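You operate a simulated robot arm through the tools that you are given. There is no shell and no other tool. Be economical: measure what you need, move in short steps, check, and stop when the job is done.

You are at the controls of a simulated robot arm. One attempt, no reset.

JOB
Sand the grey mark off the clamped brush, then wax the middle of its back.
Fine: use the small sanding block, the green pad and the green box; sanding block back on the green mat, pad on the black one, lid shut; it stays clamped. Set down upright: small sanding block, green pad. A coat counts when it lies all over at full strength: go over it till it gets no stronger. What is to be rubbed or washed off counts as gone when no trace of it is left.

Only the result counts: the job must be done as asked and must still hold three seconds after the hand-in. Knocking over, shifting, dropping, spilling or breaking anything else fails it. A push-on lid holds only when it is set on centred and level and pressed home; a screw cap is set on level and turned clockwise until tight.

ROBOT AND FRAMES
A 6-joint arm with a two-finger parallel gripper, fixed in place. Base frame: the origin is at the foot of the arm, x ahead of it, y to its left, z up; the work surface is at about z = 780. Lengths are in mm, angles in degrees, forces in N, time in s.
With the tool pointing down near the work surface it reaches from about 240 to 640 mm from the base axis. Its first joint turns from -66.0 to 66.0 degrees. Payload 2.7 kg.
The TCP is the grasp point between the finger pads, 23 mm short of the fingertips. In the tool frame z runs along the fingers and y along their closing line. Largest opening 94 mm; finger width 38, thickness 10; the body of the gripper, 54 by 96 mm, starts 39 mm behind the TCP.
Orientation is that of the tool frame in the base frame, as [roll, pitch, yaw] about the fixed x, y, z axes, in that order (R = Rz(yaw) Ry(pitch) Rx(roll)). With the fingers straight down and closing along the base's y, the tool's x points along the base's -x, its y along +y and its z along -z.

CONTROLS
- The arm moves only by the tool move_arm. Its argument "series" is a list of rows, each a list of 7 numbers: the shift along the tool's x, y, z in units of 400 mm (1.0 is 400 mm), then the turn, a rotation vector about the tool's x, y, z in units of 60 degrees (1.0 is 60 degrees), then the finger opening in m, from 0 to 0.094. In form: [[tx, ty, tz, ax, ay, az, gripper], ...]. A call has 1 to 20 rows; each row is the pose to reach, as a shift and turn from the pose commanded when the call began, along the tool's axes at that moment. A call with a number of a shift or a turn outside -1 to 1 is refused whole. A row lasts 0.2 s, in which the tool goes at most 50 mm and 8.6 degrees; a call with a longer step from one row to the next is refused whole, and so is a gripper value outside its range. Where a pose cannot be reached the arm comes as near as it can. A force on the tool above 40 N (or 10 N above the force at the start of the call, whichever is more), or a blocked arm, ends the call early, and 0.2 s more pass. The fingers move at their own pace (about 45 mm/s each) and stop on an object; they squeeze with about 44 N. The grip force told is the motor's: it shows also when the fingers shut on nothing. Time passes only in rows, and 0.2 s behind the last, so rows that repeat a pose let the fingers close. It gives the time, the measured TCP pose, the force on the tool (base axes), the opening and the grip force at its end, in the units of the frame above (readings bear some noise), with the torque about the TCP (base axes, N m) and any sound that the robot's microphone picked up.
- Cameras (640 x 400 px; columns grow to the right, rows downward): "scene" is fixed at [81.5, -442.4, 1397.3]; the picture's right is [0.68, -0.73, 0.00], its down [-0.49, -0.45, -0.75] and it looks along [0.55, 0.51, -0.67] (base axes); focal length 316 px, centre (320, 200). "wrist" rides on the gripper at [86, 16, -74] in the tool frame; the picture's right is [-0.18, 0.98, 0.00], its down [-0.58, -0.11, -0.81] and it looks along [-0.79, -0.15, 0.59] (tool axes); focal length 243 px, centre (320, 200).
- snapshot(camera): a new picture of that camera. No time passes.
- pixel_to_xyz(camera, pixels): for up to 12 pixels [column, row] of the newest picture of that camera ("zoom" is the newest enlarged one), the place [x, y, z] in the base frame of the surface seen there, good to about 2 mm. No time passes.
- inspect(camera, box): a new picture of the part [left, top, right, bottom] of that camera's present view, enlarged. No time passes.
- close_job(): hands the job in; it is judged then, once.

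Work in short steps. Measure before you move; look again where a grasp or a placing could have gone wrong, and mend it. You have 80 turns and 34 pictures in all, those below and enlarged ones among them. Open the gripper and draw the arm clear of the work before you hand the job in, unless the task says otherwise; then end with one line.

The tools are called by a JSON object that holds its "fn" and its "kwargs". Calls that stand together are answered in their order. move_arm: Moves the arm, as the interface text tells. Its arguments: {"type":"object","properties":{"series":{"type":"array","items":{"type":"array","items":{"type":"number"}}}},"required":["series"]} The other tools are called the same way: snapshot (camera) takes a picture; pixel_to_xyz (camera, pixels) gives the place of the surface under pixels of a picture; inspect (camera, box) takes an enlarged picture of a part of a camera's view; close_job () hands the job in.

At the start:

```text
t: 0.0
ee_pos: [432.7, -162.7, 1089.4]
ee_rot: [180.0, 0.0, -180.0]
ft_force: [0.2, 0.6, 0.4]
torque: [0.02, -0.05, -0.02]
finger_gap: 94.3
grasp_force: 0.0
```

scene: 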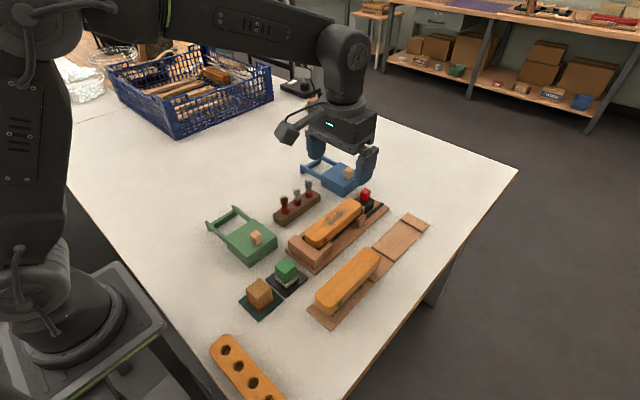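
wrist: 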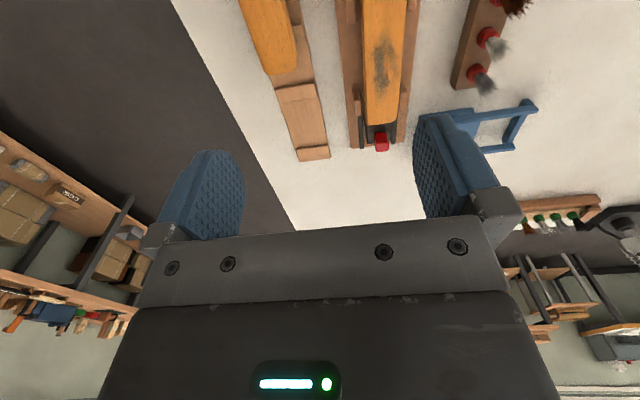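

The scene shows the clamped brush around (335,222), the sanding block at (260,293), the green pad at (287,270) and the green box at (248,238). I'll enlarge these areas first.

{"fn": "inspect", "kwargs": {"camera": "scene", "box": [200, 190, 340, 325]}}

{"fn": "pixel_to_xyz", "kwargs": {"camera": "scene", "pixels": [[260, 283], [259, 300], [287, 264], [287, 282], [256, 236], [240, 240], [246, 210], [335, 215], [312, 238], [352, 203], [305, 250], [366, 195]]}}

{"fn": "inspect", "kwargs": {"camera": "scene", "box": [270, 170, 400, 280]}}

```text
2.96 times, centred on (270, 258) of scene
```

zoom: 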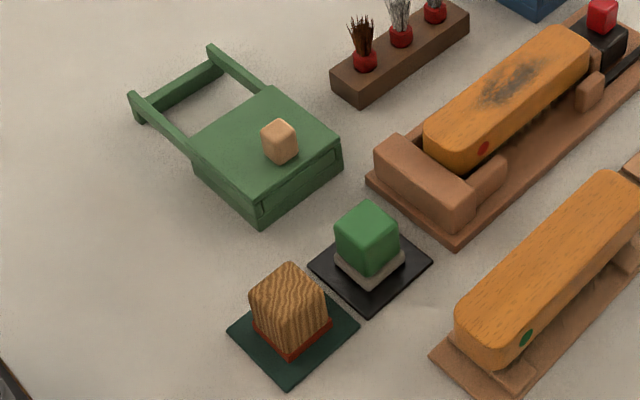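

```text
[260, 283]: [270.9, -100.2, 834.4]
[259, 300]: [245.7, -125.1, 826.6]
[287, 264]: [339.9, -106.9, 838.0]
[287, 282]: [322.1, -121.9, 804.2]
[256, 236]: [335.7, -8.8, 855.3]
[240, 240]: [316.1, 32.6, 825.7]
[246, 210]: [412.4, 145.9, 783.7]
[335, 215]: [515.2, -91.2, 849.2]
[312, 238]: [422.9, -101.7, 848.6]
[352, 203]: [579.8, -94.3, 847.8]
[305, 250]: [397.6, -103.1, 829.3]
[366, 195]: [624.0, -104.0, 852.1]
```

```text
3.64 times, centred on (335, 225) of scene
```

zoom: 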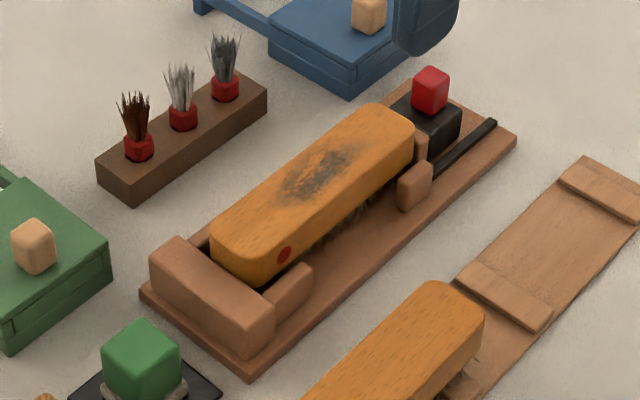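

The brush back is about z 849 along x at y≈-95. Next I measure the green box (lid corners, knob, rear frame), block, pad and mark in finer detail.

{"fn": "pixel_to_xyz", "kwargs": {"camera": "scene", "pixels": [[253.1, 221.5], [229, 241.3], [250.4, 254], [275, 241.5], [234, 208], [208.5, 223], [220, 216], [218, 231], [256.5, 233], [251, 240], [262, 240], [257, 243]]}}

{"fn": "pixel_to_xyz", "kwargs": {"camera": "zoom", "pixels": [[220, 235], [375, 112], [405, 135], [250, 265], [285, 185], [350, 155], [315, 175], [430, 75], [285, 253], [430, 130], [490, 125], [360, 10]]}}

{"fn": "inspect", "kwargs": {"camera": "scene", "box": [235, 250, 315, 325]}}

```text
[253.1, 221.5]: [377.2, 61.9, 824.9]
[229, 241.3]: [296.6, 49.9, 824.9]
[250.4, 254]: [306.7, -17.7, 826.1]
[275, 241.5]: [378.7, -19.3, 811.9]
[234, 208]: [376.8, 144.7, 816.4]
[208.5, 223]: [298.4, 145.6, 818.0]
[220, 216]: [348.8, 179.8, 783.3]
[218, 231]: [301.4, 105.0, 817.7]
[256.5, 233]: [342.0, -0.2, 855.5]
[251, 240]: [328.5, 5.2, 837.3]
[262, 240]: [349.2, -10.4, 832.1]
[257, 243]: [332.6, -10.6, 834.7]
```

```text
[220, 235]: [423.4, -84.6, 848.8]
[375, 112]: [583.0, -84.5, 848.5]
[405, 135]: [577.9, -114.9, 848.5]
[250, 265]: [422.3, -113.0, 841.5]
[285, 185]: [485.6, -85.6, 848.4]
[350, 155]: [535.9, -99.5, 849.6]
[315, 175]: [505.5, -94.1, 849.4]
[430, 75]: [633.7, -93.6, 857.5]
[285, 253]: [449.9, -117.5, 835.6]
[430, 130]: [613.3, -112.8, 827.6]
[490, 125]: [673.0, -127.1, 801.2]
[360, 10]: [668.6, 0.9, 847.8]
```

```text
5.33 times, centred on (275, 288) of scene
```

zoom: 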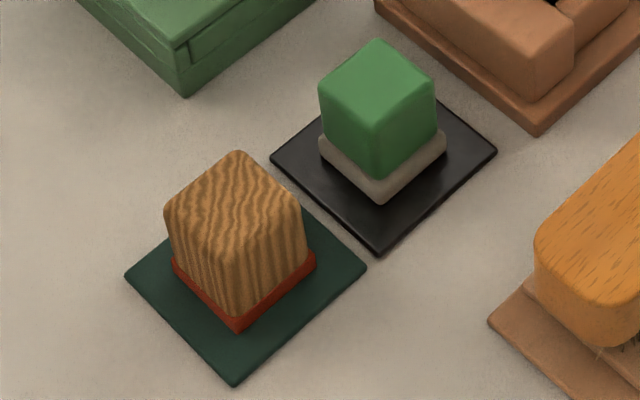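

{"fn": "pixel_to_xyz", "kwargs": {"camera": "zoom", "pixels": [[238, 158], [172, 205], [236, 240], [296, 198], [240, 318], [376, 48], [325, 88], [376, 122], [430, 85], [380, 195], [235, 382], [378, 250]]}}

{"fn": "pixel_to_xyz", "kwargs": {"camera": "zoom", "pixels": [[127, 275], [365, 268], [272, 160], [495, 152], [180, 265], [313, 262], [322, 150], [443, 143], [240, 290], [380, 170]]}}

```text
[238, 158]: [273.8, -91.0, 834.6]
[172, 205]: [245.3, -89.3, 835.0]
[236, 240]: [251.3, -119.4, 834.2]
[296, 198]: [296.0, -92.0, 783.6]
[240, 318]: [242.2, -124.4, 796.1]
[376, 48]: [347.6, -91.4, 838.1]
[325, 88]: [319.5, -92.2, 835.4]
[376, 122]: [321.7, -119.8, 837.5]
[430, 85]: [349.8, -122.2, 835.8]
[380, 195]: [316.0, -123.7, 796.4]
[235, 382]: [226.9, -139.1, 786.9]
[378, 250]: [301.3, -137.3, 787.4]
```

```text
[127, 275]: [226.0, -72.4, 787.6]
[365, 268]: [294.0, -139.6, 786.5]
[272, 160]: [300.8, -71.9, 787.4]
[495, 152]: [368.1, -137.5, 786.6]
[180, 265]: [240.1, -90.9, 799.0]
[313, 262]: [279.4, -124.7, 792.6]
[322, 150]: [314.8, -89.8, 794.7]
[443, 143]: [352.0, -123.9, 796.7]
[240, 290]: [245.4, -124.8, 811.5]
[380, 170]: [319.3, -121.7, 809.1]
```

Block centre is about (260,-106), top z 834; pad centre about (334,-106), top z 837. I move above the sanding block with the gripper partly open.

{"fn": "move_arm", "kwargs": {"series": [[0.0617, 0.02025, 0.0676, 0, 0, 0, 0.07], [0.1234, 0.0405, 0.1353, 0, 0, 0, 0.07], [0.185, 0.06075, 0.2029, 0, 0, 0, 0.07], [0.2467, 0.081, 0.2706, 0, 0, 0, 0.07], [0.3084, 0.10125, 0.3382, 0, 0, 0, 0.07], [0.37, 0.1215, 0.4059, 0, 0, 0, 0.07], [0.43175, 0.14175, 0.4735, 0, 0, 0, 0.07], [0.43175, 0.14175, 0.4735, 0, 0, 0, 0.07]]}}

```text
t: 1.8
ee_pos: [260.0, -103.6, 899.1]
ee_rot: [-179.9, 0.1, -180.0]
ft_force: [-0.5, -0.5, -0.3]
torque: [0.01, -0.01, -0.02]
finger_gap: 70.1
grasp_force: 0.1
```

The hand is above the block, so I go down to z 822 and close.

{"fn": "move_arm", "kwargs": {"series": [[0, -0.006, 0.1, 0, 0, 0, 0.07], [0, -0.006, 0.193, 0, 0, 0, 0.07], [0, -0.006, 0.193, 0, 0, 0, 0.07], [0, -0.006, 0.193, 0, 0, 0, 0.03], [0, -0.006, 0.193, 0, 0, 0, 0.03], [0, -0.006, 0.193, 0, 0, 0, 0.03], [0, -0.006, 0.193, 0, 0, 0, 0.03]]}}

{"fn": "snapshot", "kwargs": {"camera": "scene"}}

```text
t: 3.4
ee_pos: [259.9, -107.2, 821.2]
ee_rot: [-180.0, 0.0, 179.9]
ft_force: [0.3, -0.3, 0.4]
torque: [0.0, 0.0, 0.02]
finger_gap: 38.9
grasp_force: 44.2
```

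```text
28 pictures are left
```

scene: 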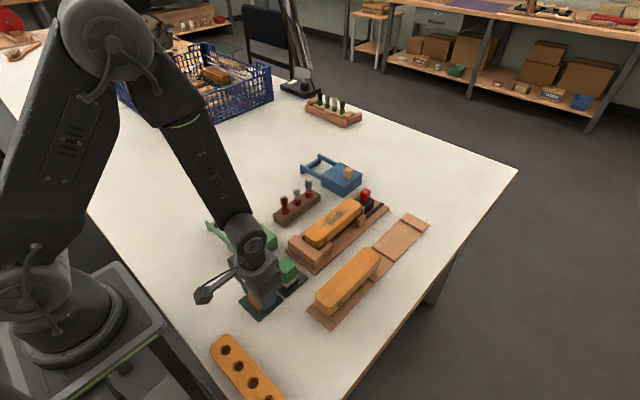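

The block is gripped (38.9 mm). I lift it, carry it over the mark near (510,-97) and stop above.

{"fn": "move_arm", "kwargs": {"series": [[0, 0, -0.12, 0, 0, 0, 0.03], [0, 0, -0.24, 0, 0, 0, 0.03], [-0.104, 0.004, -0.24, 0, 0, 0, 0.03], [-0.208, 0.008, -0.24, 0, 0, 0, 0.03], [-0.312, 0.012, -0.24, 0, 0, 0, 0.03], [-0.416, 0.017, -0.24, 0, 0, 0, 0.03], [-0.52, 0.021, -0.24, 0, 0, 0, 0.03], [-0.625, 0.025, -0.24, 0, 0, 0, 0.03], [-0.625, 0.025, -0.19, 0, 0, 0, 0.03], [-0.625, 0.025, -0.175, 0, 0, 0, 0.03], [-0.625, 0.025, -0.175, 0, 0, 0, 0.03]]}}

{"fn": "inspect", "kwargs": {"camera": "scene", "box": [270, 150, 410, 270]}}

```text
t: 5.8
ee_pos: [509.4, -100.0, 891.5]
ee_rot: [-180.0, 0.0, 180.0]
ft_force: [0.0, -0.4, -0.4]
torque: [0.01, 0.01, -0.02]
finger_gap: 38.6
grasp_force: 44.0
```

```text
3.33 times, centred on (340, 210) of scene
```

zoom: 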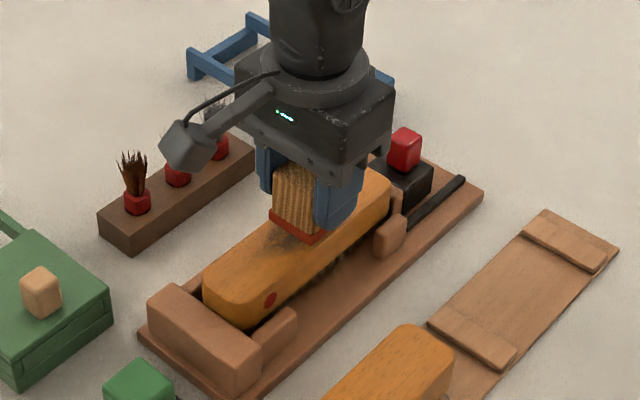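

The block hangs about 8 mm above the back. I lower it until a light contact force shows.

{"fn": "move_arm", "kwargs": {"series": [[0, 0, 0.01, 0, 0, 0, 0.03], [0, 0, 0.015, 0, 0, 0, 0.03], [0, 0, 0.02, 0, 0, 0, 0.03], [0, 0, 0.0225, 0, 0, 0, 0.03], [0, 0, 0.0225, 0, 0, 0, 0.03]]}}

```text
t: 7.0
ee_pos: [508.1, -99.7, 882.7]
ee_rot: [179.9, 0.0, 180.0]
ft_force: [0.1, -0.1, -0.9]
torque: [0.01, 0.02, -0.01]
finger_gap: 38.9
grasp_force: 44.1
```

{"fn": "move_arm", "kwargs": {"series": [[0, 0, 0.0025, 0, 0, 0, 0.03], [0, 0, 0.005, 0, 0, 0, 0.03], [0, 0, 0.0075, 0, 0, 0, 0.03], [0, 0, 0.0075, 0, 0, 0, 0.03]]}}

```text
t: 8.0
ee_pos: [509.2, -99.0, 880.7]
ee_rot: [-179.9, 0.1, -179.8]
ft_force: [-5.4, -1.5, 21.4]
torque: [-0.07, 0.4, -0.02]
finger_gap: 38.6
grasp_force: 44.2
```

Contact is made at about z 881 with 21 N. I back off about 0.8 mm and stroke along x over the mark.

{"fn": "move_arm", "kwargs": {"series": [[0, 0, -0.002, 0, 0, 0, 0.03], [0.04, 0, -0.002, 0, 0, 0, 0.03], [0.08, 0, -0.002, 0, 0, 0, 0.03], [0.04, 0, -0.002, 0, 0, 0, 0.03], [0, 0, -0.002, 0, 0, 0, 0.03], [-0.04, 0, -0.002, 0, 0, 0, 0.03], [-0.08, 0, -0.002, 0, 0, 0, 0.03], [-0.04, 0, -0.002, 0, 0, 0, 0.03], [0, 0, -0.002, 0, 0, 0, 0.03]]}}

```text
t: 10.0
ee_pos: [509.0, -99.4, 881.7]
ee_rot: [179.9, 0.5, -179.9]
ft_force: [8.4, 1.1, 18.1]
torque: [0.09, -0.21, -0.04]
finger_gap: 38.7
grasp_force: 44.0
```

Sanding force is steady at 18 N, so I repeat the strokes with small sideways shifts.

{"fn": "move_arm", "kwargs": {"series": [[0.04, 0.015, 0, 0, 0, 0, 0.03], [0.08, 0.015, 0, 0, 0, 0, 0.03], [0.04, 0.015, 0, 0, 0, 0, 0.03], [0, 0.015, 0, 0, 0, 0, 0.03], [-0.04, 0.015, 0, 0, 0, 0, 0.03], [-0.08, 0.015, 0, 0, 0, 0, 0.03], [-0.08, 0.0, 0, 0, 0, 0, 0.03], [-0.04, 0, 0, 0, 0, 0, 0.03], [0, 0, 0, 0, 0, 0, 0.03], [0.04, 0, 0, 0, 0, 0, 0.03], [0.08, 0, 0, 0, 0, 0, 0.03], [0.08, -0.01, 0, 0, 0, 0, 0.03], [0.04, -0.01, 0, 0, 0, 0, 0.03], [0, -0.01, 0, 0, 0, 0, 0.03], [-0.04, -0.01, 0, 0, 0, 0, 0.03], [-0.08, -0.01, 0, 0, 0, 0, 0.03], [-0.04, 0, 0, 0, 0, 0, 0.03], [0, 0.01, 0, 0, 0, 0, 0.03]]}}

```text
t: 13.8
ee_pos: [508.2, -95.2, 881.2]
ee_rot: [180.0, 0.1, -180.0]
ft_force: [3.8, -1.1, 9.0]
torque: [-0.05, -0.12, 0.0]
finger_gap: 39.1
grasp_force: 44.0
```

I lift the block 90 mm and pull it aside toward the robot to look at the mark.

{"fn": "move_arm", "kwargs": {"series": [[0, 0, -0.1, 0, 0, 0, 0.03], [0.12, 0, -0.15, 0, 0, 0, 0.03], [0.24, 0, -0.15, 0, 0, 0, 0.03], [0.36, 0, -0.15, 0, 0, 0, 0.03], [0.36, 0, -0.15, 0, 0, 0, 0.03]]}}

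{"fn": "inspect", "kwargs": {"camera": "scene", "box": [295, 180, 375, 260]}}

```text
refused: row 2 steps farther than a row can; nothing moved
```

```text
5.00 times, centred on (335, 220) of scene
```

zoom: 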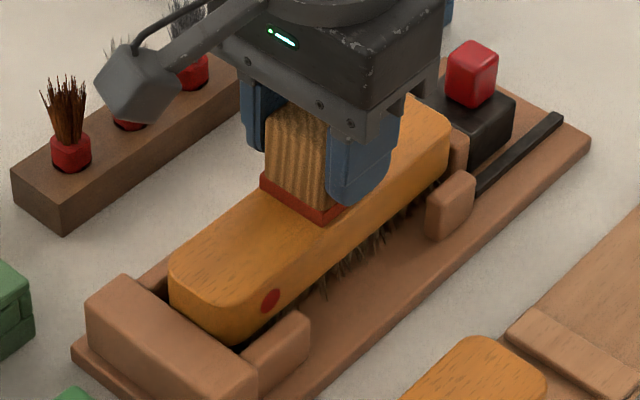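

The row was too long; I retry with shorter steps.

{"fn": "move_arm", "kwargs": {"series": [[0, 0, -0.1, 0, 0, 0, 0.03], [0.1, 0, -0.15, 0, 0, 0, 0.03], [0.2, 0, -0.15, 0, 0, 0, 0.03], [0.3, 0, -0.15, 0, 0, 0, 0.03], [0.4, 0, -0.15, 0, 0, 0, 0.03], [0.4, 0, -0.15, 0, 0, 0, 0.03]]}}

{"fn": "inspect", "kwargs": {"camera": "scene", "box": [295, 180, 375, 260]}}

```text
t: 15.2
ee_pos: [348.3, -95.0, 940.6]
ee_rot: [180.0, 0.0, 179.9]
ft_force: [-0.4, 0.6, -0.7]
torque: [0.01, 0.02, -0.05]
finger_gap: 38.9
grasp_force: 44.5
```

```text
5.00 times, centred on (335, 220) of scene
```

zoom: 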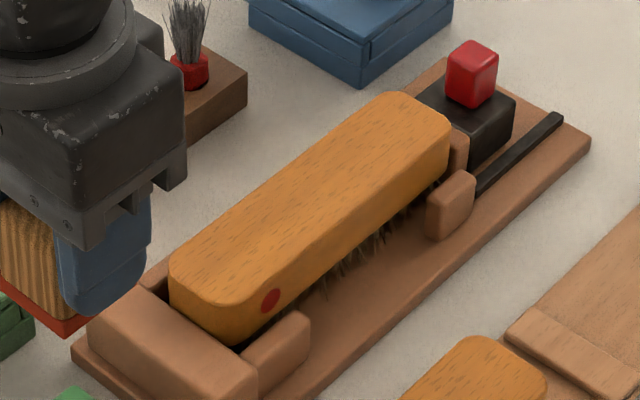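

The mark seems gone; I check closer for faint traces.

{"fn": "inspect", "kwargs": {"camera": "scene", "box": [315, 195, 355, 235]}}

```text
10.00 times, centred on (335, 215) of scene
```

zoom: 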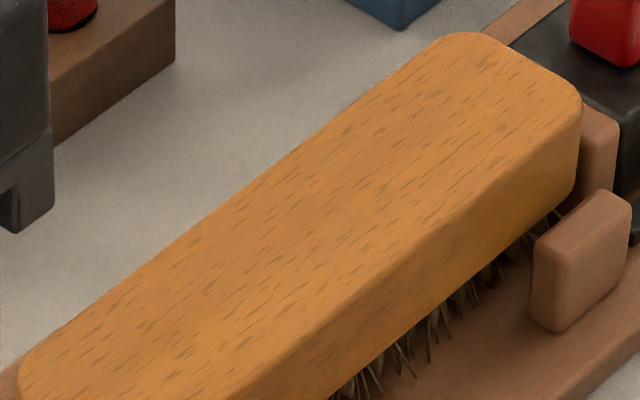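

It looks clean, but I give one more insurance pass over the mark.

{"fn": "move_arm", "kwargs": {"series": [[-0.1, -0.003, 0, 0, 0, 0, 0.03], [-0.2, -0.003, 0, 0, 0, 0, 0.03], [-0.3, -0.003, 0, 0, 0, 0, 0.03], [-0.4, -0.003, 0, 0, 0, 0, 0.03], [-0.4, -0.003, 0.1, 0, 0, 0, 0.03], [-0.4, -0.003, 0.14, 0, 0, 0, 0.03], [-0.4, -0.003, 0.15, 0, 0, 0, 0.03], [-0.44, -0.003, 0.15, 0, 0, 0, 0.03], [-0.49, -0.003, 0.15, 0, 0, 0, 0.03], [-0.44, -0.013, 0.15, 0, 0, 0, 0.03], [-0.4, -0.013, 0.15, 0, 0, 0, 0.03], [-0.36, -0.013, 0.15, 0, 0, 0, 0.03], [-0.31, -0.013, 0.15, 0, 0, 0, 0.03], [-0.36, 0.01, 0.15, 0, 0, 0, 0.03], [-0.4, 0.01, 0.15, 0, 0, 0, 0.03], [-0.44, 0.01, 0.15, 0, 0, 0, 0.03], [-0.49, 0.01, 0.15, 0, 0, 0, 0.03], [-0.4, 0, 0.15, 0, 0, 0, 0.03], [-0.31, 0, 0.15, 0, 0, 0, 0.03], [-0.4, 0, 0.15, 0, 0, 0, 0.03]]}}

```text
t: 19.4
ee_pos: [506.4, -95.5, 881.6]
ee_rot: [180.0, -0.2, -180.0]
ft_force: [-8.4, 0.1, 19.0]
torque: [-0.04, 0.22, 0.04]
finger_gap: 39.1
grasp_force: 44.2
```

Now I lift and carry the block back over the green mat at (260,-106).

{"fn": "move_arm", "kwargs": {"series": [[0, 0, -0.08, 0, 0, 0, 0.03], [0, 0, -0.12, 0, 0, 0, 0.03], [0.11, -0.005, -0.12, 0, 0, 0, 0.03], [0.22, -0.01, -0.12, 0, 0, 0, 0.03], [0.33, -0.015, -0.12, 0, 0, 0, 0.03], [0.44, -0.02, -0.12, 0, 0, 0, 0.03], [0.55, -0.025, -0.12, 0, 0, 0, 0.03], [0.618, -0.026, -0.12, 0, 0, 0, 0.03], [0.618, -0.026, -0.02, 0, 0, 0, 0.03], [0.618, -0.026, 0.08, 0, 0, 0, 0.03], [0.618, -0.026, 0.08, 0, 0, 0, 0.03]]}}

```text
t: 21.8
ee_pos: [259.4, -104.8, 848.7]
ee_rot: [179.9, 0.0, 179.9]
ft_force: [0.3, -0.7, -0.2]
torque: [0.02, 0.01, -0.05]
finger_gap: 39.2
grasp_force: 44.2
```

The block is 27 mm above its mat. I lower it, feel for contact, and then release.

{"fn": "move_arm", "kwargs": {"series": [[0, -0.003, 0.04, 0, 0, 0, 0.03], [0, -0.003, 0.06, 0, 0, 0, 0.03], [0, -0.003, 0.066, 0, 0, 0, 0.03], [0, -0.003, 0.069, 0, 0, 0, 0.03], [0, -0.003, 0.069, 0, 0, 0, 0.03]]}}

```text
t: 23.0
ee_pos: [261.2, -106.5, 821.4]
ee_rot: [-180.0, 0.1, -180.0]
ft_force: [-0.2, 0.8, 0.2]
torque: [0.0, -0.01, -0.01]
finger_gap: 39.0
grasp_force: 43.9
```

{"fn": "move_arm", "kwargs": {"series": [[0, 0, 0.0025, 0, 0, 0, 0.03], [0, 0, 0.0025, 0, 0, 0, 0.03]]}}

```text
t: 23.6
ee_pos: [259.8, -105.6, 819.9]
ee_rot: [-179.9, 0.1, 180.0]
ft_force: [0.3, 0.4, 0.2]
torque: [-0.04, -0.02, 0.0]
finger_gap: 39.2
grasp_force: 44.1
```

Still no contact force, so I go down in half-millimetre steps.

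{"fn": "move_arm", "kwargs": {"series": [[0, 0, 0.002, 0, 0, 0, 0.03], [0, 0, 0.004, 0, 0, 0, 0.03], [0, 0, 0.004, 0, 0, 0, 0.03]]}}

```text
t: 24.2
ee_pos: [261.0, -106.5, 819.6]
ee_rot: [179.9, 0.0, -179.9]
ft_force: [-3.7, 1.4, 10.5]
torque: [0.07, -0.07, 0.02]
finger_gap: 38.9
grasp_force: 44.4
stopped in row 3: the force on the tool passed its limit at 44 N (the readings are from after the stop); the commanded pose is now the measured one
```

Block is seated on its mat. I release, rise, and move over the green box's lid knob near (338,0).

{"fn": "move_arm", "kwargs": {"series": [[0, 0, 0, 0, 0, 0, 0.06], [0, 0, 0, 0, 0, 0, 0.06], [0, 0, -0.1, 0, 0, 0, 0.06], [0, 0, -0.2, 0, 0, 0, 0.06], [-0.05, 0.07, -0.25, 0, 0, 0, 0.06], [-0.1, 0.14, -0.25, 0, 0, 0, 0.06], [-0.15, 0.21, -0.25, 0, 0, 0, 0.06], [-0.195, 0.265, -0.25, 0, 0, 0, 0.06], [-0.195, 0.265, -0.2, 0, 0, 0, 0.06], [-0.195, 0.265, -0.2, 0, 0, 0, 0.06]]}}

{"fn": "snapshot", "kwargs": {"camera": "wrist"}}

{"fn": "inspect", "kwargs": {"camera": "scene", "box": [200, 200, 320, 320]}}

```text
t: 26.4
ee_pos: [340.5, -1.0, 899.4]
ee_rot: [180.0, 0.0, -180.0]
ft_force: [0.5, -0.2, 0.6]
torque: [-0.01, -0.02, -0.01]
finger_gap: 59.9
grasp_force: 0.1
```

```text
23 pictures are left
```

wrist: 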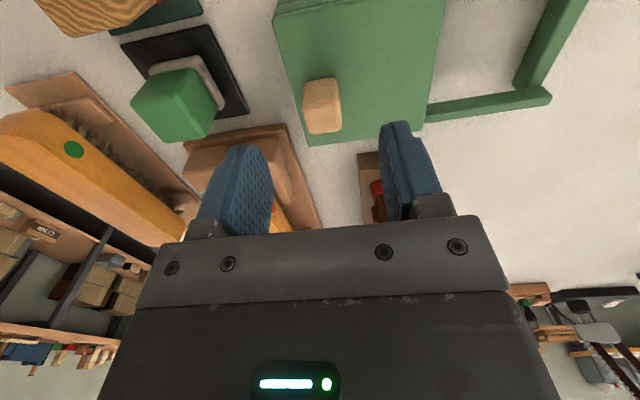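

```text
3.33 times, centred on (260, 260) of scene
```

zoom: 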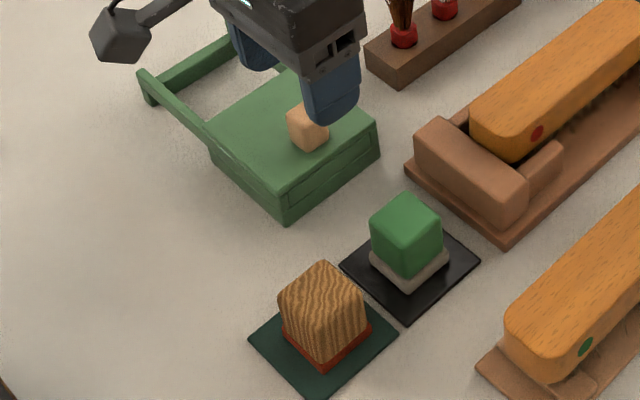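

Block is upright on the mat. I measure the knob in the wrist picture (top around (322,105)).

{"fn": "pixel_to_xyz", "kwargs": {"camera": "wrist", "pixels": [[306, 85], [338, 82], [308, 108], [337, 105], [309, 128], [338, 126], [322, 95], [322, 120], [275, 40], [302, 143], [435, 50], [420, 130]]}}

```text
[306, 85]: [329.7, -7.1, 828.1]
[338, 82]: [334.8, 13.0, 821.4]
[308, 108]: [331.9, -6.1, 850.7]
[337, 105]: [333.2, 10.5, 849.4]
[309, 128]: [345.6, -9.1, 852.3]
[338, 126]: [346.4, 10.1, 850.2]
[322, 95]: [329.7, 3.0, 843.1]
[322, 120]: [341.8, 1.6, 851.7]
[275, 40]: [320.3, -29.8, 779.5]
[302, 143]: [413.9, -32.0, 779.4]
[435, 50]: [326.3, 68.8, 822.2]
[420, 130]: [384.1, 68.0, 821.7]
```

The knob is centred at (338,1), 18 mm wide, top z 852. I lower to z 850 and grip it.

{"fn": "move_arm", "kwargs": {"series": [[0.005, 0.004, 0.08, 0, 0, 0, 0.06], [0.005, 0.004, 0.121, 0, 0, 0, 0.06], [0.005, 0.004, 0.121, 0, 0, 0, 0.06], [0.005, 0.004, 0.121, 0, 0, 0, 0.01], [0.005, 0.004, 0.121, 0, 0, 0, 0.01], [0.005, 0.004, 0.121, 0, 0, 0, 0.01], [0.005, 0.004, 0.121, 0, 0, 0, 0.01]]}}

```text
t: 28.1
ee_pos: [336.9, 2.1, 851.8]
ee_rot: [179.9, -0.1, -179.9]
ft_force: [1.5, 0.4, -4.6]
torque: [-0.04, -0.09, -0.03]
finger_gap: 21.5
grasp_force: 44.6
```

Knob gripped at 21.5 mm. I slide the lid gently along +y on the rails.

{"fn": "move_arm", "kwargs": {"series": [[0, 0.02, 0, 0, 0, 0, 0.01], [0, 0.04, 0, 0, 0, 0, 0.01], [0, 0.06, 0, 0, 0, 0, 0.01], [0, 0.08, 0, 0, 0, 0, 0.01], [0, 0.1, 0, 0, 0, 0, 0.01]]}}

{"fn": "inspect", "kwargs": {"camera": "scene", "box": [190, 170, 310, 290]}}

```text
t: 29.2
ee_pos: [336.9, 41.0, 851.2]
ee_rot: [-179.9, 0.0, -179.9]
ft_force: [-0.6, -1.3, 15.0]
torque: [-0.02, 1.39, -0.07]
finger_gap: 21.5
grasp_force: 44.9
```

```text
3.33 times, centred on (250, 230) of scene
```

zoom: 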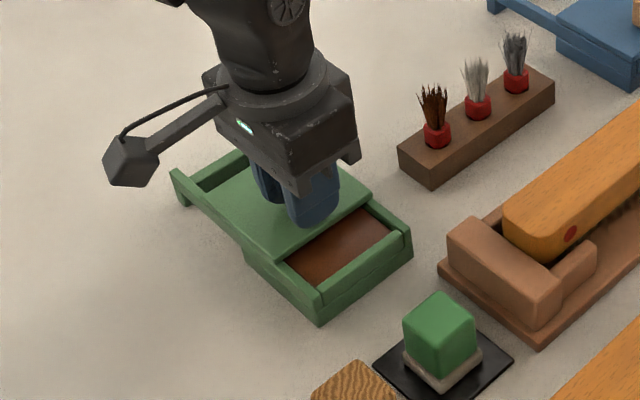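

The lid slides, revealing brown wax. I continue another 35 mm.

{"fn": "move_arm", "kwargs": {"series": [[0, 0.02, 0, 0, 0, 0, 0.01], [0, 0.04, 0, 0, 0, 0, 0.01], [0, 0.06, 0, 0, 0, 0, 0.01], [0, 0.075, 0, 0, 0, 0, 0.01], [0, 0.088, 0, 0, 0, 0, 0.01]]}}

```text
t: 30.4
ee_pos: [336.7, 75.9, 852.1]
ee_rot: [179.9, 0.1, -180.0]
ft_force: [1.1, -1.1, 11.9]
torque: [0.0, -0.44, -0.09]
finger_gap: 21.6
grasp_force: 45.0
```

Moved 75 mm. I release the knob, rise, and look.

{"fn": "move_arm", "kwargs": {"series": [[0, 0, 0, 0, 0, 0, 0.06], [0, 0, 0, 0, 0, 0, 0.06], [0, 0, -0.1, 0, 0, 0, 0.06], [0, 0, -0.2, 0, 0, 0, 0.06], [0.1, 0, -0.2, 0, 0, 0, 0.06]]}}

{"fn": "inspect", "kwargs": {"camera": "scene", "box": [200, 190, 320, 310]}}

```text
t: 31.6
ee_pos: [297.5, 76.1, 930.9]
ee_rot: [-180.0, 0.0, -180.0]
ft_force: [-0.5, 0.0, -0.6]
torque: [0.01, 0.01, -0.01]
finger_gap: 60.0
grasp_force: 0.1
```

```text
3.33 times, centred on (260, 250) of scene
```

zoom: 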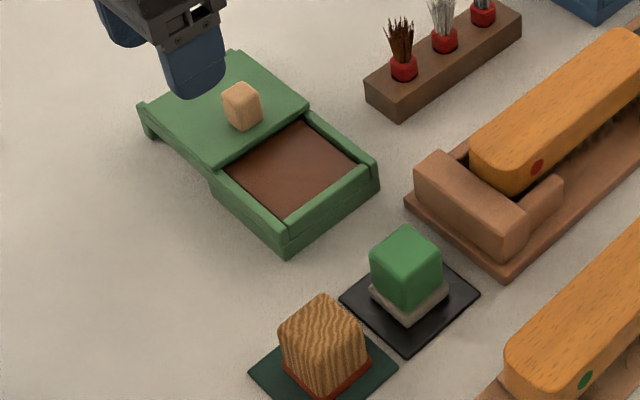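

The box is open with the wax at about (295,172) in the zoom. I measure the wax surface, rims and the lid edge.

{"fn": "pixel_to_xyz", "kwargs": {"camera": "zoom", "pixels": [[295, 172], [305, 125], [355, 163], [283, 215], [232, 173], [265, 143], [320, 195], [375, 165], [285, 240], [220, 165], [305, 108], [241, 90]]}}

```text
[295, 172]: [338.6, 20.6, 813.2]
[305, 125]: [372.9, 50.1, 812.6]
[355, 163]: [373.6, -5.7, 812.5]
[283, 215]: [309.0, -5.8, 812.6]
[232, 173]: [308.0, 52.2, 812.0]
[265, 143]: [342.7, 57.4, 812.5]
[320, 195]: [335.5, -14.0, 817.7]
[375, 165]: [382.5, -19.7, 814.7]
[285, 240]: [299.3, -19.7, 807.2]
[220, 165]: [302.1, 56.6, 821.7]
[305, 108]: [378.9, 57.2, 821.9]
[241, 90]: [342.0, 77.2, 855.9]
```

The wax is at z 812.5 (x 308–374, y -8–55). Next I go above the green pad at (334,-106).

{"fn": "move_arm", "kwargs": {"series": [[-0.02, -0.1, 0, 0, 0, 0, 0.06], [-0.04, -0.2, 0, 0, 0, 0, 0.06], [-0.06, -0.3, 0, 0, 0, 0, 0.06], [-0.08, -0.4, 0, 0, 0, 0, 0.06], [-0.091, -0.455, 0, 0, 0, 0, 0.06], [-0.091, -0.455, 0.1, 0, 0, 0, 0.06], [-0.091, -0.455, 0.15, 0, 0, 0, 0.06], [-0.091, -0.455, 0.15, 0, 0, 0, 0.06]]}}

```text
t: 33.5
ee_pos: [334.3, -106.0, 870.6]
ee_rot: [180.0, 0.0, -179.9]
ft_force: [-0.3, -0.2, 0.3]
torque: [0.0, -0.02, 0.02]
finger_gap: 60.1
grasp_force: 0.1
```

Directly above the pad; I descend to z 822 and close.

{"fn": "move_arm", "kwargs": {"series": [[0, 0, 0.08, 0, 0, 0, 0.06], [0, 0, 0.121, 0, 0, 0, 0.06], [0, 0, 0.121, 0, 0, 0, 0.06], [0, 0, 0.121, 0, 0, 0, 0.025], [0, 0, 0.121, 0, 0, 0, 0.025], [0, 0, 0.121, 0, 0, 0, 0.025], [0, 0, 0.121, 0, 0, 0, 0.025]]}}

```text
t: 35.0
ee_pos: [334.9, -105.7, 822.9]
ee_rot: [179.9, 0.0, 180.0]
ft_force: [1.1, 0.3, 0.2]
torque: [-0.04, 0.01, 0.0]
finger_gap: 35.3
grasp_force: 43.8
```

Pad gripped at 35.3 mm. I lift it and carry it over the wax at (340,21).

{"fn": "move_arm", "kwargs": {"series": [[0, 0, -0.11, 0, 0, 0, 0.025], [0, 0, -0.2, 0, 0, 0, 0.025], [0, 0.1, -0.2, 0, 0, 0, 0.025], [-0.013, 0.2, -0.2, 0, 0, 0, 0.025], [-0.015, 0.315, -0.2, 0, 0, 0, 0.025], [-0.015, 0.315, -0.12, 0, 0, 0, 0.025], [-0.015, 0.315, -0.08, 0, 0, 0, 0.025], [-0.015, 0.315, -0.08, 0, 0, 0, 0.025]]}}

```text
t: 36.9
ee_pos: [340.4, 20.2, 853.8]
ee_rot: [179.9, 0.0, -180.0]
ft_force: [-0.2, 0.1, 0.0]
torque: [0.01, -0.01, -0.02]
finger_gap: 35.2
grasp_force: 44.0
```

I lower the pad gently onto the wax.

{"fn": "move_arm", "kwargs": {"series": [[0, 0, 0.008, 0, 0, 0, 0.025], [0, 0, 0.0125, 0, 0, 0, 0.025], [0, 0, 0.015, 0, 0, 0, 0.025], [0, 0, 0.0175, 0, 0, 0, 0.025], [0, 0, 0.0175, 0, 0, 0, 0.025]]}}

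```text
t: 38.0
ee_pos: [339.0, 19.3, 847.5]
ee_rot: [180.0, 0.1, -180.0]
ft_force: [-0.8, 0.1, -0.9]
torque: [0.0, 0.02, 0.02]
finger_gap: 35.1
grasp_force: 43.9
```

{"fn": "move_arm", "kwargs": {"series": [[0, 0, 0.0025, 0, 0, 0, 0.025], [0, 0, 0.005, 0, 0, 0, 0.025], [0, 0, 0.005, 0, 0, 0, 0.025]]}}

```text
t: 38.9
ee_pos: [340.6, 19.5, 846.4]
ee_rot: [180.0, 0.1, -179.9]
ft_force: [-5.5, -1.8, 28.4]
torque: [-0.09, 0.3, 0.03]
finger_gap: 35.2
grasp_force: 43.6
```

Contact at 28 N. I rub the pad in small strokes to load it, slightly lighter.

{"fn": "move_arm", "kwargs": {"series": [[0.015, 0, -0.0025, 0, 0, 0, 0.025], [0.025, 0, -0.0025, 0, 0, 0, 0.025], [0, 0, -0.0025, 0, 0, 0, 0.025], [-0.025, 0, -0.0025, 0, 0, 0, 0.025], [0, 0.01, -0.0025, 0, 0, 0, 0.025], [0.025, 0.01, -0.0025, 0, 0, 0, 0.025], [0, 0.01, -0.0025, 0, 0, 0, 0.025], [-0.025, 0, -0.0025, 0, 0, 0, 0.025], [0, 0, -0.0025, 0, 0, 0, 0.025], [0, 0, -0.08, 0, 0, 0, 0.025], [0, 0, -0.18, 0, 0, 0, 0.025]]}}

{"fn": "inspect", "kwargs": {"camera": "scene", "box": [200, 170, 320, 290]}}

```text
t: 41.2
ee_pos: [337.9, 20.4, 917.2]
ee_rot: [-180.0, -0.2, -179.9]
ft_force: [-0.7, -0.3, -1.3]
torque: [0.04, 0.02, 0.02]
finger_gap: 34.9
grasp_force: 44.0
```

```text
3.33 times, centred on (260, 230) of scene
```

zoom: 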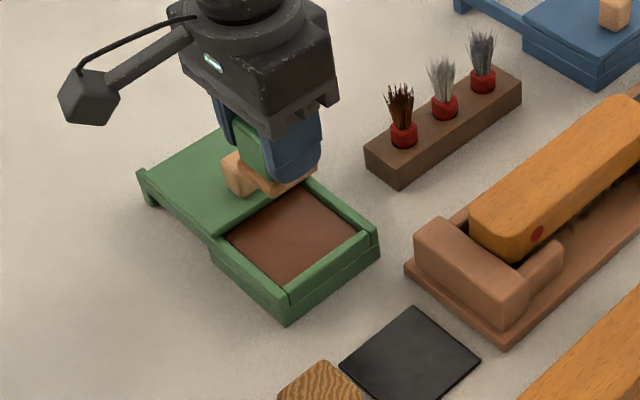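

The pad is charged. I carry it over the brush's middle near (505,-98), staying high and moving sideways first.

{"fn": "move_arm", "kwargs": {"series": [[0, -0.1, -0.02, 0, 0, 0, 0.025], [0, -0.2, -0.02, 0, 0, 0, 0.025], [0, -0.296, -0.02, 0, 0, 0, 0.025], [-0.1, -0.296, -0.02, 0, 0, 0, 0.025], [-0.2, -0.296, -0.02, 0, 0, 0, 0.025], [-0.3, -0.296, -0.02, 0, 0, 0, 0.025], [-0.418, -0.296, -0.02, 0, 0, 0, 0.025], [-0.418, -0.296, 0.06, 0, 0, 0, 0.025], [-0.418, -0.296, 0.079, 0, 0, 0, 0.025], [-0.418, -0.296, 0.084, 0, 0, 0, 0.025], [-0.418, -0.296, 0.084, 0, 0, 0, 0.025]]}}

```text
t: 43.6
ee_pos: [506.1, -97.6, 883.4]
ee_rot: [-180.0, 0.1, 179.9]
ft_force: [-0.4, -0.7, -0.7]
torque: [-0.02, -0.01, 0.05]
finger_gap: 35.2
grasp_force: 43.7
```

Just above contact; I press 2 mm further and make first strokes along x.

{"fn": "move_arm", "kwargs": {"series": [[0, 0, 0.0035, 0, 0, 0, 0.025], [0, 0, 0.006, 0, 0, 0, 0.025], [0.03, 0, 0.006, 0, 0, 0, 0.025], [0.06, 0, 0.006, 0, 0, 0, 0.025], [0.03, 0, 0.006, 0, 0, 0, 0.025], [0, 0, 0.006, 0, 0, 0, 0.025], [-0.03, 0, 0.006, 0, 0, 0, 0.025], [-0.06, 0, 0.006, 0, 0, 0, 0.025], [-0.03, 0, 0.006, 0, 0, 0, 0.025], [0, 0, 0.006, 0, 0, 0, 0.025]]}}

```text
t: 45.9
ee_pos: [505.7, -97.9, 882.7]
ee_rot: [-180.0, 0.1, -179.9]
ft_force: [4.1, 0.4, 9.0]
torque: [0.02, -0.12, 0.03]
finger_gap: 35.1
grasp_force: 43.9
```

I look at the coat by lifting and drawing back toward the robot.

{"fn": "move_arm", "kwargs": {"series": [[0, 0, -0.1, 0, 0, 0, 0.025], [0.1, 0, -0.13, 0, 0, 0, 0.025], [0.2, 0, -0.13, 0, 0, 0, 0.025], [0.3, 0, -0.13, 0, 0, 0, 0.025], [0.4, 0, -0.13, 0, 0, 0, 0.025]]}}

{"fn": "inspect", "kwargs": {"camera": "scene", "box": [300, 185, 370, 255]}}

```text
t: 47.0
ee_pos: [346.7, -97.2, 930.7]
ee_rot: [-179.9, 0.0, -179.9]
ft_force: [0.2, 0.3, -1.1]
torque: [0.01, -0.02, -0.02]
finger_gap: 35.5
grasp_force: 44.4
```

```text
5.71 times, centred on (335, 220) of scene
```

zoom: 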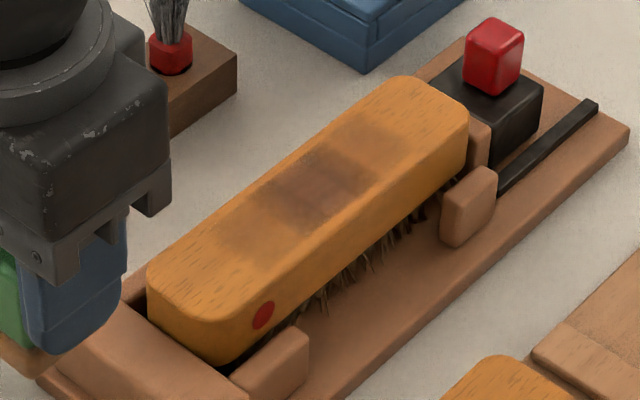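

A first, uneven brown coat shows (zoom (230..400, 130..260)). I measure its extents and the brush ends.

{"fn": "pixel_to_xyz", "kwargs": {"camera": "zoom", "pixels": [[235, 240], [285, 178], [345, 118], [395, 150], [320, 190], [155, 272], [235, 322], [392, 82], [465, 120], [268, 262], [360, 195], [215, 215]]}}

```text
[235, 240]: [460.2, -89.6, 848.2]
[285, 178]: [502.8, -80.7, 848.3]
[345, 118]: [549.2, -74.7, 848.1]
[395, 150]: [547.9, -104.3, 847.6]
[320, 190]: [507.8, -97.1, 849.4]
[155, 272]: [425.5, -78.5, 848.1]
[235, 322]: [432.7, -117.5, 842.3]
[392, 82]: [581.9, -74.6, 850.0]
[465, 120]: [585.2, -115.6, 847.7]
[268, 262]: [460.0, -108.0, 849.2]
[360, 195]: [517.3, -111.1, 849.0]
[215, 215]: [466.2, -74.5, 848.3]
```

Coat currently covers x 460–550. The brush centre is about (505,-95). I go back and rub with sideways offsets.

{"fn": "move_arm", "kwargs": {"series": [[-0.1, 0, 0, 0, 0, 0, 0.025], [-0.2, 0, 0, 0, 0, 0, 0.025], [-0.3, 0, 0, 0, 0, 0, 0.025], [-0.4, 0.02, 0, 0, 0, 0, 0.025], [-0.4, 0.02, 0.1, 0, 0, 0, 0.025], [-0.4, 0.02, 0.122, 0, 0, 0, 0.025], [-0.43, 0.02, 0.125, 0, 0, 0, 0.025], [-0.47, 0.02, 0.125, 0, 0, 0, 0.025], [-0.43, 0.02, 0.125, 0, 0, 0, 0.025], [-0.4, 0.02, 0.125, 0, 0, 0, 0.025], [-0.36, 0.02, 0.125, 0, 0, 0, 0.025], [-0.32, 0.02, 0.125, 0, 0, 0, 0.025], [-0.32, -0.01, 0.125, 0, 0, 0, 0.025], [-0.36, -0.01, 0.125, 0, 0, 0, 0.025], [-0.4, -0.01, 0.125, 0, 0, 0, 0.025], [-0.43, -0.01, 0.125, 0, 0, 0, 0.025], [-0.47, -0.01, 0.125, 0, 0, 0, 0.025], [-0.47, 0.005, 0.125, 0, 0, 0, 0.025], [-0.43, 0.005, 0.125, 0, 0, 0, 0.025], [-0.4, 0.005, 0.125, 0, 0, 0, 0.025]]}}

```text
t: 51.2
ee_pos: [506.4, -94.6, 885.7]
ee_rot: [180.0, 0.1, -180.0]
ft_force: [-0.4, 1.0, -0.4]
torque: [0.01, -0.01, -0.01]
finger_gap: 35.1
grasp_force: 43.8
```

Measured z is 885.7 with no force: those strokes ran about 3 mm above the wood. I feel down to contact again.

{"fn": "move_arm", "kwargs": {"series": [[0, 0, 0.005, 0, 0, 0, 0.025], [0, 0, 0.009, 0, 0, 0, 0.025], [0, 0, 0.0115, 0, 0, 0, 0.025], [0, 0, 0.0115, 0, 0, 0, 0.025]]}}

```text
t: 52.2
ee_pos: [508.9, -96.2, 881.4]
ee_rot: [-180.0, 0.2, -179.8]
ft_force: [-5.9, 4.9, 23.4]
torque: [0.21, 0.39, -0.01]
finger_gap: 35.0
grasp_force: 44.1
```

23 N contact. Now I do the strokes over x ±30 with sideways offsets.

{"fn": "move_arm", "kwargs": {"series": [[-0.04, 0.01, -0.001, 0, 0, 0, 0.025], [-0.075, 0.01, -0.001, 0, 0, 0, 0.025], [-0.04, 0.01, -0.001, 0, 0, 0, 0.025], [0, 0.01, -0.001, 0, 0, 0, 0.025], [0.04, 0.01, -0.001, 0, 0, 0, 0.025], [0.075, 0.01, -0.001, 0, 0, 0, 0.025], [0.075, -0.02, -0.001, 0, 0, 0, 0.025], [0.04, -0.02, -0.001, 0, 0, 0, 0.025], [0, -0.02, -0.001, 0, 0, 0, 0.025], [-0.04, -0.02, -0.001, 0, 0, 0, 0.025], [-0.075, -0.02, -0.001, 0, 0, 0, 0.025], [-0.075, 0, -0.001, 0, 0, 0, 0.025], [-0.04, 0, -0.001, 0, 0, 0, 0.025], [0, 0, -0.001, 0, 0, 0, 0.025], [0.04, 0, -0.001, 0, 0, 0, 0.025], [0.075, 0, -0.001, 0, 0, 0, 0.025], [0.04, 0, -0.001, 0, 0, 0, 0.025], [0, 0, -0.001, 0, 0, 0, 0.025]]}}

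```text
t: 54.0
ee_pos: [481.8, -104.0, 880.9]
ee_rot: [-179.9, -0.1, -179.8]
ft_force: [0.8, -0.6, 3.2]
torque: [-0.02, -0.09, 0.01]
finger_gap: 35.4
grasp_force: 43.9
stopped in row 8: the force on the tool passed its limit at 41 N (the readings are from after the stop); the commanded pose is now the measured one
```

A force peak stopped row 8. I continue from (482,-104) at slightly lighter pressure with smaller steps.

{"fn": "move_arm", "kwargs": {"series": [[-0.03, 0, 0.001, 0, 0, 0, 0.025], [-0.06, 0, 0.001, 0, 0, 0, 0.025], [-0.09, 0, 0.001, 0, 0, 0, 0.025], [-0.12, 0, 0.001, 0, 0, 0, 0.025], [-0.135, 0.01, 0.001, 0, 0, 0, 0.025], [-0.135, 0.02, 0.001, 0, 0, 0, 0.025], [-0.1, 0.02, 0.001, 0, 0, 0, 0.025], [-0.06, 0.02, 0.001, 0, 0, 0, 0.025], [-0.03, 0.02, 0.001, 0, 0, 0, 0.025], [0, 0.02, 0.001, 0, 0, 0, 0.025], [0.02, 0.02, 0.001, 0, 0, 0, 0.025], [0.02, 0.035, 0.001, 0, 0, 0, 0.025], [-0.01, 0.035, 0.001, 0, 0, 0, 0.025], [-0.04, 0.035, 0.001, 0, 0, 0, 0.025], [-0.07, 0.035, 0.001, 0, 0, 0, 0.025], [-0.1, 0.035, 0.001, 0, 0, 0, 0.025], [-0.135, 0.035, 0.001, 0, 0, 0, 0.025], [-0.1, 0.02, 0.001, 0, 0, 0, 0.025], [-0.06, 0.02, 0.001, 0, 0, 0, 0.025]]}}

```text
t: 58.0
ee_pos: [507.1, -96.6, 882.0]
ee_rot: [-180.0, 0.0, -179.9]
ft_force: [5.9, -0.5, 12.1]
torque: [0.01, -0.4, -0.01]
finger_gap: 35.0
grasp_force: 43.9
```

Force is now steady at 12 N. I lift and travel back above the wax, then check the coat.

{"fn": "move_arm", "kwargs": {"series": [[0, 0, -0.1, 0, 0, 0, 0.025], [0.1, 0, -0.12, 0, 0, 0, 0.025], [0.2, 0, -0.12, 0, 0, 0, 0.025], [0.3, 0, -0.12, 0, 0, 0, 0.025], [0.4175, 0, -0.12, 0, 0, 0, 0.025], [0.4175, 0.1, -0.1, 0, 0, 0, 0.025], [0.4175, 0.2, -0.05, 0, 0, 0, 0.025], [0.4175, 0.292, 0, 0, 0, 0, 0.025], [0.4175, 0.292, 0.06, 0, 0, 0, 0.025], [0.4175, 0.292, 0.083, 0, 0, 0, 0.025], [0.4175, 0.292, 0.083, 0, 0, 0, 0.025]]}}

{"fn": "inspect", "kwargs": {"camera": "scene", "box": [300, 185, 370, 255]}}

```text
t: 60.4
ee_pos: [337.3, 21.7, 847.6]
ee_rot: [180.0, -0.3, -180.0]
ft_force: [-0.5, 0.0, -0.1]
torque: [-0.03, 0.0, -0.02]
finger_gap: 35.1
grasp_force: 43.8
```

```text
5.71 times, centred on (335, 220) of scene
```

zoom: 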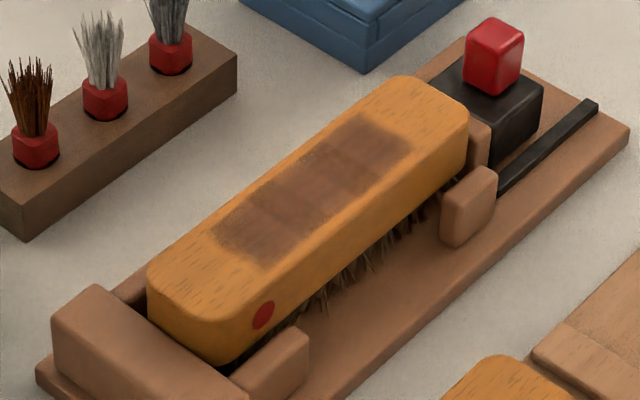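

The coat fills a sharp-edged patch. I measure its corners and press the pad into the wax for another load.

{"fn": "pixel_to_xyz", "kwargs": {"camera": "zoom", "pixels": [[217, 235], [262, 264], [362, 115], [410, 150], [290, 175], [340, 212]]}}

{"fn": "move_arm", "kwargs": {"series": [[0, 0, 0.0025, 0, 0, 0, 0.025], [0, 0, 0.0035, 0, 0, 0, 0.025], [0.025, 0, 0.0035, 0, 0, 0, 0.025], [0, 0, 0.0035, 0, 0, 0, 0.025], [-0.025, 0, 0.0035, 0, 0, 0, 0.025], [0, 0.01, 0.0035, 0, 0, 0, 0.025], [0.025, 0.01, 0.0035, 0, 0, 0, 0.025], [0, 0, 0.0035, 0, 0, 0, 0.025]]}}

```text
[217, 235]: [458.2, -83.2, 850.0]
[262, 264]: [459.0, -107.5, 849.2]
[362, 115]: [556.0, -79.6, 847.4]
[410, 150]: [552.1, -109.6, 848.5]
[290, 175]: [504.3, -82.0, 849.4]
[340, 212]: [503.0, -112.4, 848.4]
```

```text
t: 62.2
ee_pos: [338.6, 20.8, 847.3]
ee_rot: [179.9, -0.3, -180.0]
ft_force: [0.2, -0.6, -0.2]
torque: [-0.02, 0.01, 0.03]
finger_gap: 35.4
grasp_force: 43.8
```

No contact yet at 847.3; I press a further 1.5 mm and rub in the wax.

{"fn": "move_arm", "kwargs": {"series": [[0, 0, 0.0025, 0, 0, 0, 0.025], [0, 0, 0.004, 0, 0, 0, 0.025], [0.025, 0, 0.004, 0, 0, 0, 0.025], [0, 0, 0.004, 0, 0, 0, 0.025], [-0.025, 0, 0.004, 0, 0, 0, 0.025], [0, 0.01, 0.004, 0, 0, 0, 0.025], [0.025, 0.01, 0.004, 0, 0, 0, 0.025], [0, 0, 0.004, 0, 0, 0, 0.025]]}}

```text
t: 64.0
ee_pos: [337.6, 21.9, 846.4]
ee_rot: [179.9, -0.2, -180.0]
ft_force: [-2.4, 1.6, 6.9]
torque: [-0.01, -0.07, 0.04]
finger_gap: 35.1
grasp_force: 44.1
```

Wax contact confirmed at 7 N. I carry the pad back above the patch at (506,-96).

{"fn": "move_arm", "kwargs": {"series": [[0, 0, -0.1, 0, 0, 0, 0.025], [0, 0, -0.19, 0, 0, 0, 0.025], [0, -0.1, -0.21, 0, 0, 0, 0.025], [0, -0.2, -0.21, 0, 0, 0, 0.025], [0, -0.295, -0.21, 0, 0, 0, 0.025], [-0.11, -0.295, -0.21, 0, 0, 0, 0.025], [-0.22, -0.295, -0.21, 0, 0, 0, 0.025], [-0.33, -0.295, -0.21, 0, 0, 0, 0.025], [-0.42, -0.295, -0.2, 0, 0, 0, 0.025], [-0.42, -0.295, -0.12, 0, 0, 0, 0.025], [-0.42, -0.295, -0.093, 0, 0, 0, 0.025], [-0.42, -0.295, -0.093, 0, 0, 0, 0.025]]}}

```text
t: 66.6
ee_pos: [505.8, -98.1, 882.6]
ee_rot: [179.8, -0.2, -179.9]
ft_force: [-1.7, 0.4, 8.1]
torque: [0.02, -0.07, 0.05]
finger_gap: 35.2
grasp_force: 44.0
```

Contact at 8 N. I rub over the whole patch in three lanes.

{"fn": "move_arm", "kwargs": {"series": [[0.035, 0, 0.001, 0, 0, 0, 0.025], [0.075, 0, 0.001, 0, 0, 0, 0.025], [0.075, 0.02, 0.001, 0, 0, 0, 0.025], [0.04, 0.02, 0.001, 0, 0, 0, 0.025], [0, 0.02, 0.001, 0, 0, 0, 0.025], [-0.04, 0.02, 0.001, 0, 0, 0, 0.025], [-0.075, 0.02, 0.001, 0, 0, 0, 0.025], [-0.075, 0, 0.001, 0, 0, 0, 0.025], [-0.04, 0, 0.001, 0, 0, 0, 0.025], [0, 0, 0.001, 0, 0, 0, 0.025], [0.04, 0, 0.001, 0, 0, 0, 0.025], [0.075, 0, 0.001, 0, 0, 0, 0.025], [0.075, -0.012, 0.001, 0, 0, 0, 0.025], [0.04, -0.012, 0.001, 0, 0, 0, 0.025], [0, -0.012, 0.001, 0, 0, 0, 0.025], [-0.04, -0.012, 0.001, 0, 0, 0, 0.025], [-0.075, -0.012, 0.001, 0, 0, 0, 0.025], [-0.075, 0.005, 0.001, 0, 0, 0, 0.025], [-0.04, 0.005, 0.001, 0, 0, 0, 0.025], [0, 0.005, 0.001, 0, 0, 0, 0.025]]}}

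```text
t: 70.8
ee_pos: [508.4, -94.2, 880.7]
ee_rot: [179.8, -0.1, -180.0]
ft_force: [2.1, 0.4, 3.4]
torque: [0.0, -0.17, 0.03]
finger_gap: 35.0
grasp_force: 44.1
```

The force fell to 3 N, so I press 0.6 mm more and repeat the lanes.

{"fn": "move_arm", "kwargs": {"series": [[0.035, 0, 0.0015, 0, 0, 0, 0.025], [0.075, 0, 0.0015, 0, 0, 0, 0.025], [0.075, 0.015, 0.0015, 0, 0, 0, 0.025], [0.04, 0.015, 0.0015, 0, 0, 0, 0.025], [0, 0.015, 0.0015, 0, 0, 0, 0.025], [-0.04, 0.015, 0.0015, 0, 0, 0, 0.025], [-0.075, 0.015, 0.0015, 0, 0, 0, 0.025], [-0.075, 0, 0.0015, 0, 0, 0, 0.025], [-0.04, 0, 0.0015, 0, 0, 0, 0.025], [0, 0, 0.0015, 0, 0, 0, 0.025], [0.04, 0, 0.0015, 0, 0, 0, 0.025], [0.075, 0, 0.0015, 0, 0, 0, 0.025], [0.075, -0.02, 0.0015, 0, 0, 0, 0.025], [0.04, -0.02, 0.0015, 0, 0, 0, 0.025], [0, -0.02, 0.0015, 0, 0, 0, 0.025], [-0.04, -0.02, 0.0015, 0, 0, 0, 0.025], [-0.075, -0.02, 0.0015, 0, 0, 0, 0.025], [-0.075, 0, 0.0015, 0, 0, 0, 0.025], [-0.04, 0, 0.0015, 0, 0, 0, 0.025], [0, 0, 0.0015, 0, 0, 0, 0.025]]}}

{"fn": "move_arm", "kwargs": {"series": [[0, 0, -0.1, 0, 0, 0, 0.025], [0.1, 0, -0.12, 0, 0, 0, 0.025], [0.2, 0, -0.12, 0, 0, 0, 0.025], [0.3, 0, -0.12, 0, 0, 0, 0.025], [0.4175, 0, -0.12, 0, 0, 0, 0.025]]}}

{"fn": "inspect", "kwargs": {"camera": "scene", "box": [300, 185, 370, 255]}}

```text
t: 75.0
ee_pos: [507.8, -94.9, 881.5]
ee_rot: [179.9, -0.1, -179.9]
ft_force: [4.2, 1.2, 10.5]
torque: [0.03, -0.32, 0.07]
finger_gap: 35.4
grasp_force: 44.0
```

```text
t: 76.2
ee_pos: [340.9, -95.2, 930.4]
ee_rot: [179.9, -0.3, -180.0]
ft_force: [-0.2, 0.0, -0.9]
torque: [0.02, 0.01, 0.01]
finger_gap: 35.0
grasp_force: 44.2
```

```text
5.71 times, centred on (335, 220) of scene
```

zoom: 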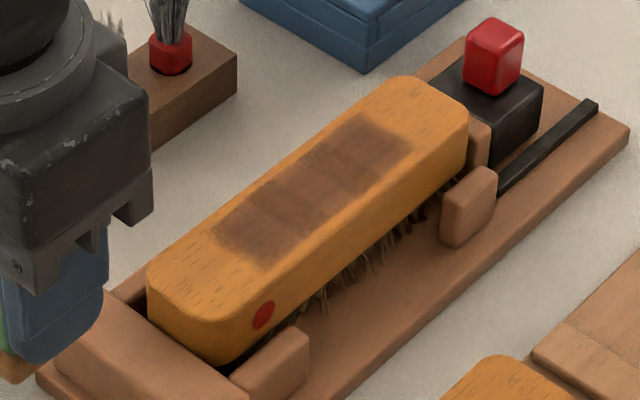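

The coat looks close to even; I zoom in for uniformity.

{"fn": "inspect", "kwargs": {"camera": "scene", "box": [319, 196, 355, 232]}}

```text
11.11 times, centred on (337, 214) of scene
```

zoom: 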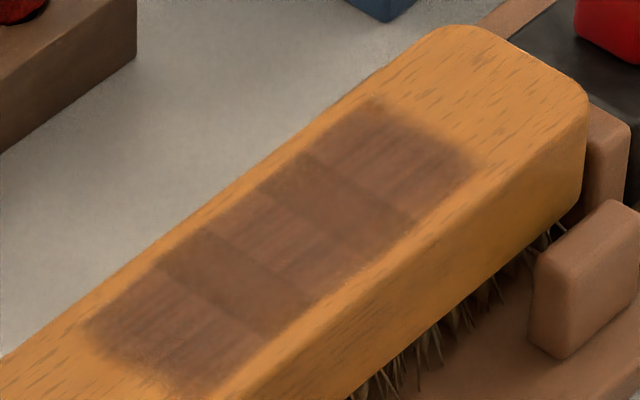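

Slight tonal bands remain, so I'll reload and do another round. I move over the wax and approach it.

{"fn": "move_arm", "kwargs": {"series": [[0, 0.1, 0, 0, 0, 0, 0.025], [0, 0.2, 0, 0, 0, 0, 0.025], [0.005, 0.29, 0, 0, 0, 0, 0.025], [0.005, 0.29, 0.1, 0, 0, 0, 0.025], [0.005, 0.29, 0.19, 0, 0, 0, 0.025], [0.005, 0.29, 0.205, 0, 0, 0, 0.025], [0.005, 0.29, 0.205, 0, 0, 0, 0.025]]}}

```text
t: 77.8
ee_pos: [337.0, 20.0, 847.7]
ee_rot: [179.9, -0.3, 180.0]
ft_force: [-0.2, -0.5, -0.8]
torque: [-0.02, 0.0, -0.02]
finger_gap: 35.1
grasp_force: 44.6
```

{"fn": "move_arm", "kwargs": {"series": [[0, 0, 0.0035, 0, 0, 0, 0.025], [0, 0, 0.0065, 0, 0, 0, 0.025], [0.025, 0, 0.0065, 0, 0, 0, 0.025], [0, 0, 0.0065, 0, 0, 0, 0.025], [-0.025, 0, 0.0065, 0, 0, 0, 0.025], [0, 0.01, 0.0065, 0, 0, 0, 0.025], [0.025, 0.01, 0.0065, 0, 0, 0, 0.025], [0, 0, 0.0065, 0, 0, 0, 0.025]]}}

```text
t: 79.6
ee_pos: [336.6, 21.3, 845.5]
ee_rot: [179.9, -0.5, -180.0]
ft_force: [-8.9, 2.6, 25.7]
torque: [0.05, -0.14, 0.01]
finger_gap: 35.1
grasp_force: 44.0
```

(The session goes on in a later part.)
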